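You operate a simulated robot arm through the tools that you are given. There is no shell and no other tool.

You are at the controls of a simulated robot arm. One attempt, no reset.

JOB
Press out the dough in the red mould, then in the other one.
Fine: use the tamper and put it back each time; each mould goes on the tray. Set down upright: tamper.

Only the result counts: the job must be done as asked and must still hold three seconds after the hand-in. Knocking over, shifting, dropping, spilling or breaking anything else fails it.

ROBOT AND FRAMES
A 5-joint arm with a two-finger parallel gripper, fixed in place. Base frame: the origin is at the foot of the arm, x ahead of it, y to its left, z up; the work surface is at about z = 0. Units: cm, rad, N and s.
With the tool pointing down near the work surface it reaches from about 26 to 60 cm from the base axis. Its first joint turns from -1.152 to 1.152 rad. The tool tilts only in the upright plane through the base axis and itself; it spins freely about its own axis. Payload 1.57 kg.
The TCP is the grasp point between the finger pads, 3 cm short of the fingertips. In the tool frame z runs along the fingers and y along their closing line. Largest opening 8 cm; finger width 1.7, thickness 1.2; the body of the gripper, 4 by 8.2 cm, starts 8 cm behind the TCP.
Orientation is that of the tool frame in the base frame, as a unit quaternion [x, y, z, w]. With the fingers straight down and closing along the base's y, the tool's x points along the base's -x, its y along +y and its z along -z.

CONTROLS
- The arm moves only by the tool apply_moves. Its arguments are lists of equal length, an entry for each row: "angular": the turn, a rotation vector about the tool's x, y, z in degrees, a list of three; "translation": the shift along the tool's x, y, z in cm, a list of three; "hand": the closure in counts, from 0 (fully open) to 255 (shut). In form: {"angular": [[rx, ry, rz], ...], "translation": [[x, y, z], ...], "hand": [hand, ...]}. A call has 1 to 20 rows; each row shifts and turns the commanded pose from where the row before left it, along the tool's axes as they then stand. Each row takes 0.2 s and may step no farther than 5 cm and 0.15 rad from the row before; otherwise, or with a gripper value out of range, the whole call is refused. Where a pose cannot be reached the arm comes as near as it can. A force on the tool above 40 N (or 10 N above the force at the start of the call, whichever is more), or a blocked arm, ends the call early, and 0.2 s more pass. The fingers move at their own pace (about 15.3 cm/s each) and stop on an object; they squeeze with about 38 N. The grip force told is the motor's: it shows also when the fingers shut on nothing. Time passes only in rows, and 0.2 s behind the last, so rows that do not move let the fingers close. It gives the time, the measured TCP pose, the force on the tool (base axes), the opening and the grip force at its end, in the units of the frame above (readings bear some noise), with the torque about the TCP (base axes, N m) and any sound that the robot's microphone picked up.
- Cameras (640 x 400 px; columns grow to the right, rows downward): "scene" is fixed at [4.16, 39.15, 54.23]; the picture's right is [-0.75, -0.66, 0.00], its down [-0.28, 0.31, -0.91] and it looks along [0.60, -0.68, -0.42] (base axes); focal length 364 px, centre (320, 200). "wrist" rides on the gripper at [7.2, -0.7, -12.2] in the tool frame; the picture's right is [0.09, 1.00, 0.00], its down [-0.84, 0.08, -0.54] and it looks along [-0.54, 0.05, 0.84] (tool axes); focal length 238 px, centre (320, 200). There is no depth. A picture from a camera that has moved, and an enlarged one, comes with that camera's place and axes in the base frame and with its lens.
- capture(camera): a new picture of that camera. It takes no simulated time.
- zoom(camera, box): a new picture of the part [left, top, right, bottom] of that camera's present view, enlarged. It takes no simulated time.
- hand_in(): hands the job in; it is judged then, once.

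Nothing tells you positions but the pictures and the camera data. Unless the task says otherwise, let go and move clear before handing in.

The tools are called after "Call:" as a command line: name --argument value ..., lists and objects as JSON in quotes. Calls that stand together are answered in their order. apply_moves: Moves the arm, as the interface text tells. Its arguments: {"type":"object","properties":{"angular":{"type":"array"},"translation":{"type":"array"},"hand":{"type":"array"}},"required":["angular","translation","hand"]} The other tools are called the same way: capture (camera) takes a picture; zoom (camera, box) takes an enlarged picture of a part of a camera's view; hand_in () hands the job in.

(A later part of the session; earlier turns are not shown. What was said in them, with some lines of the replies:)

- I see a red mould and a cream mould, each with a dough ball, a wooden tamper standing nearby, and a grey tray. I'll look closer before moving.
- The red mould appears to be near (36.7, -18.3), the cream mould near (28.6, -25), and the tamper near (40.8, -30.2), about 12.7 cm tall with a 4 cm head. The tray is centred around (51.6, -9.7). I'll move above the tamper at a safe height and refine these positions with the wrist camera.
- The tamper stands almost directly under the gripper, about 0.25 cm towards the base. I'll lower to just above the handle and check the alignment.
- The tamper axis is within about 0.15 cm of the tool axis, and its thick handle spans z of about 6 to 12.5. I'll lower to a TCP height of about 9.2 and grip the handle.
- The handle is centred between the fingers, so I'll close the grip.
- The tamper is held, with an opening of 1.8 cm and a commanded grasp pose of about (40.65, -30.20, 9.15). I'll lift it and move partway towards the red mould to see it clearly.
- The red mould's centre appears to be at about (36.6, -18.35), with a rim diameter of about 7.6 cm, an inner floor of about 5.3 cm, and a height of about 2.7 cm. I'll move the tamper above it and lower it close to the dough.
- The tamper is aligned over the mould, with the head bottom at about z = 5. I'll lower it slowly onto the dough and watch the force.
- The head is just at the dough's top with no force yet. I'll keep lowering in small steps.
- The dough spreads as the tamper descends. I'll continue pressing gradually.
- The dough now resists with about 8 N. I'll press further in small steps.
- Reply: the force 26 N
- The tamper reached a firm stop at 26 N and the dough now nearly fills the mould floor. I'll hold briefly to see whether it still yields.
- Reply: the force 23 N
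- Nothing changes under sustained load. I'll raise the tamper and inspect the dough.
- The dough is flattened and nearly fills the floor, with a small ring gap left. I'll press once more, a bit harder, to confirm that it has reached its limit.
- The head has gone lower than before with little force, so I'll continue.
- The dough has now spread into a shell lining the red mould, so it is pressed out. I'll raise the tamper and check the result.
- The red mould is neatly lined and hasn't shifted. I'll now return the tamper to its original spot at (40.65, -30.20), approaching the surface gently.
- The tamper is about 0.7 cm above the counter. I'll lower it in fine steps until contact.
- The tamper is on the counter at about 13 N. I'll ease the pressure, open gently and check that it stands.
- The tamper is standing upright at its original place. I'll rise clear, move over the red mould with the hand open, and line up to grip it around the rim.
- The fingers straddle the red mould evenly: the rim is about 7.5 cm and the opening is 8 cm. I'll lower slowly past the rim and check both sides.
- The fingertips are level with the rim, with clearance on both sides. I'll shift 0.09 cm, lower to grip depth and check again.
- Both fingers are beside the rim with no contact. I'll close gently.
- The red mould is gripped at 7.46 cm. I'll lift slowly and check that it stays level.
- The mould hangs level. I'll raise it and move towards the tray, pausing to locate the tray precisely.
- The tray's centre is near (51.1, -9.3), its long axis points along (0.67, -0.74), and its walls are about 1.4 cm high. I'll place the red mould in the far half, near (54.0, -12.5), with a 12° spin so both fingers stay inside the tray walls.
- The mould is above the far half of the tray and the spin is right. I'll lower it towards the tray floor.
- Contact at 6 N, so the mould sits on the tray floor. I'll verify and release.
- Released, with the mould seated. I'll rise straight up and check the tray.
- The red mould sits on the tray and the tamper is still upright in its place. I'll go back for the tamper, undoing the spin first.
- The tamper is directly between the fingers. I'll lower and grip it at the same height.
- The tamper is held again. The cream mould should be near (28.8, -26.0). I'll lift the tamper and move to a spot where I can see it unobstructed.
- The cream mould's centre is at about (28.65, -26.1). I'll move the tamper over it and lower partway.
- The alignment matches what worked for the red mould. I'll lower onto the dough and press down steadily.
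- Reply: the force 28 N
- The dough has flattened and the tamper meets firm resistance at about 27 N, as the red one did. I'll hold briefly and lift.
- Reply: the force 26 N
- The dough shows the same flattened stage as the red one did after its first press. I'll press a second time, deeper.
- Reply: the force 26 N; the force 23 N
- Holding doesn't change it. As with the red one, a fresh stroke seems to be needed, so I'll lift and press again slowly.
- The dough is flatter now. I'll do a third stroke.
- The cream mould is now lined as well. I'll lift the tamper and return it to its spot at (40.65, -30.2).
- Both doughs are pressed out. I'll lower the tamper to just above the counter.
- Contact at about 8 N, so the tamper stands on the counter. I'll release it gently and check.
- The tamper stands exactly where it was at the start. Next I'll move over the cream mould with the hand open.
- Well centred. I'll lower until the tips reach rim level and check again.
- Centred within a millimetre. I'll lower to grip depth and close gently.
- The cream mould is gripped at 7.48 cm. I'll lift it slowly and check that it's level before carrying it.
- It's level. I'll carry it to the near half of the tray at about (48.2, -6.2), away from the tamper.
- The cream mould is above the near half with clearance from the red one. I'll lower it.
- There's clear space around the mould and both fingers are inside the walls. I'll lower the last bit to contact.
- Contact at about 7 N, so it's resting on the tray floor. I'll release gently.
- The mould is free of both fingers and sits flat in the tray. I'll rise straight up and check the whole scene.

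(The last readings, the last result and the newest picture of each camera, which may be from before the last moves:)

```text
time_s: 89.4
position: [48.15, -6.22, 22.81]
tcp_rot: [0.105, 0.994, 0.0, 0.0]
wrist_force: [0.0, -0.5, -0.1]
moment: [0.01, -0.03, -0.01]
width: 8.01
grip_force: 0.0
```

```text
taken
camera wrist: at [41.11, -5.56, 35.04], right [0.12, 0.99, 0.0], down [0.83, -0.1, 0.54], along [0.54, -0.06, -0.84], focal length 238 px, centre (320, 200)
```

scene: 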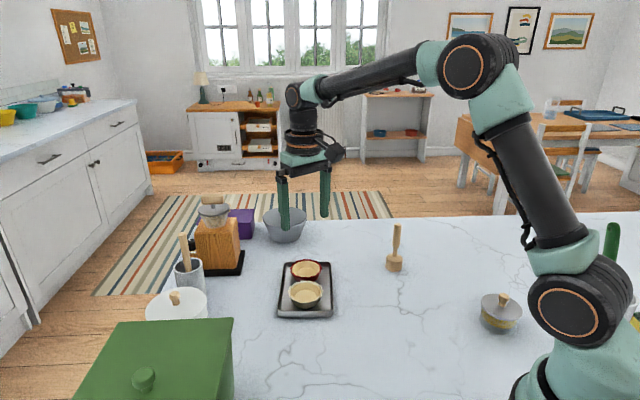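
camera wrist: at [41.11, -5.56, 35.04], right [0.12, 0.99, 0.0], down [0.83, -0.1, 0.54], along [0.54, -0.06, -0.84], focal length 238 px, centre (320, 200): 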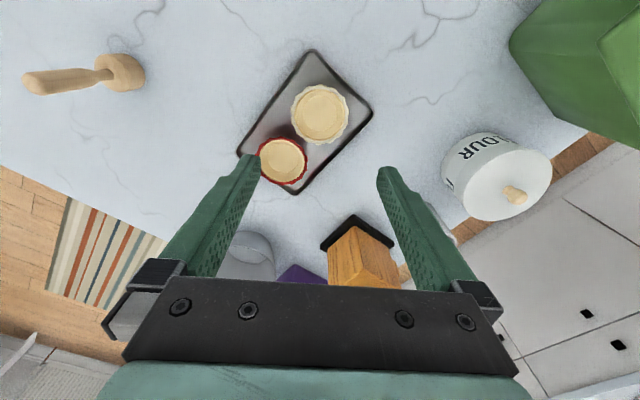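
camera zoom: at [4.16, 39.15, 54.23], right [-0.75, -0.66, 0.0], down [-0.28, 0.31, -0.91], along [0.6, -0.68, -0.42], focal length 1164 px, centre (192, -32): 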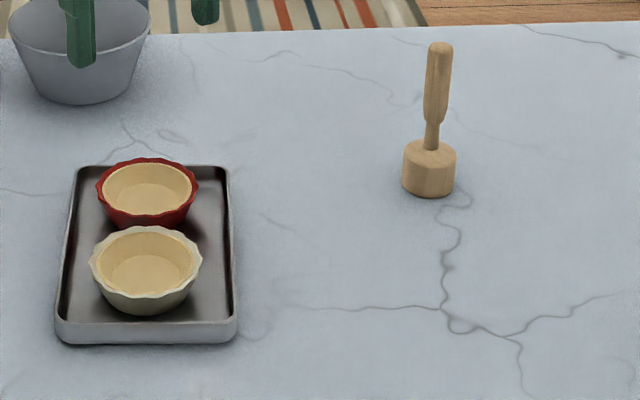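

Both moulds, each lined with pressed-out dough, sit on the tray. The tamper stands upright at its original spot, nothing else has moved, and the hand is clear, so I'm handing in.

Call:
hand_in

```text
The job is handed in.
```

The dough is pressed out in both moulds, the red one first and then the cream one. Both moulds now sit flat on the tray with a gap between them.

I used the tamper for each mould and put it back after each pressing. It stands upright within about a millimetre of where it started.

In each mould, the dough spread up the sides only after repeated strokes: two for the red, three for the cream. The final pictures showed nothing else knocked or shifted, and I had let go and moved the arm clear before handing in. I haven't seen a verdict on the job.
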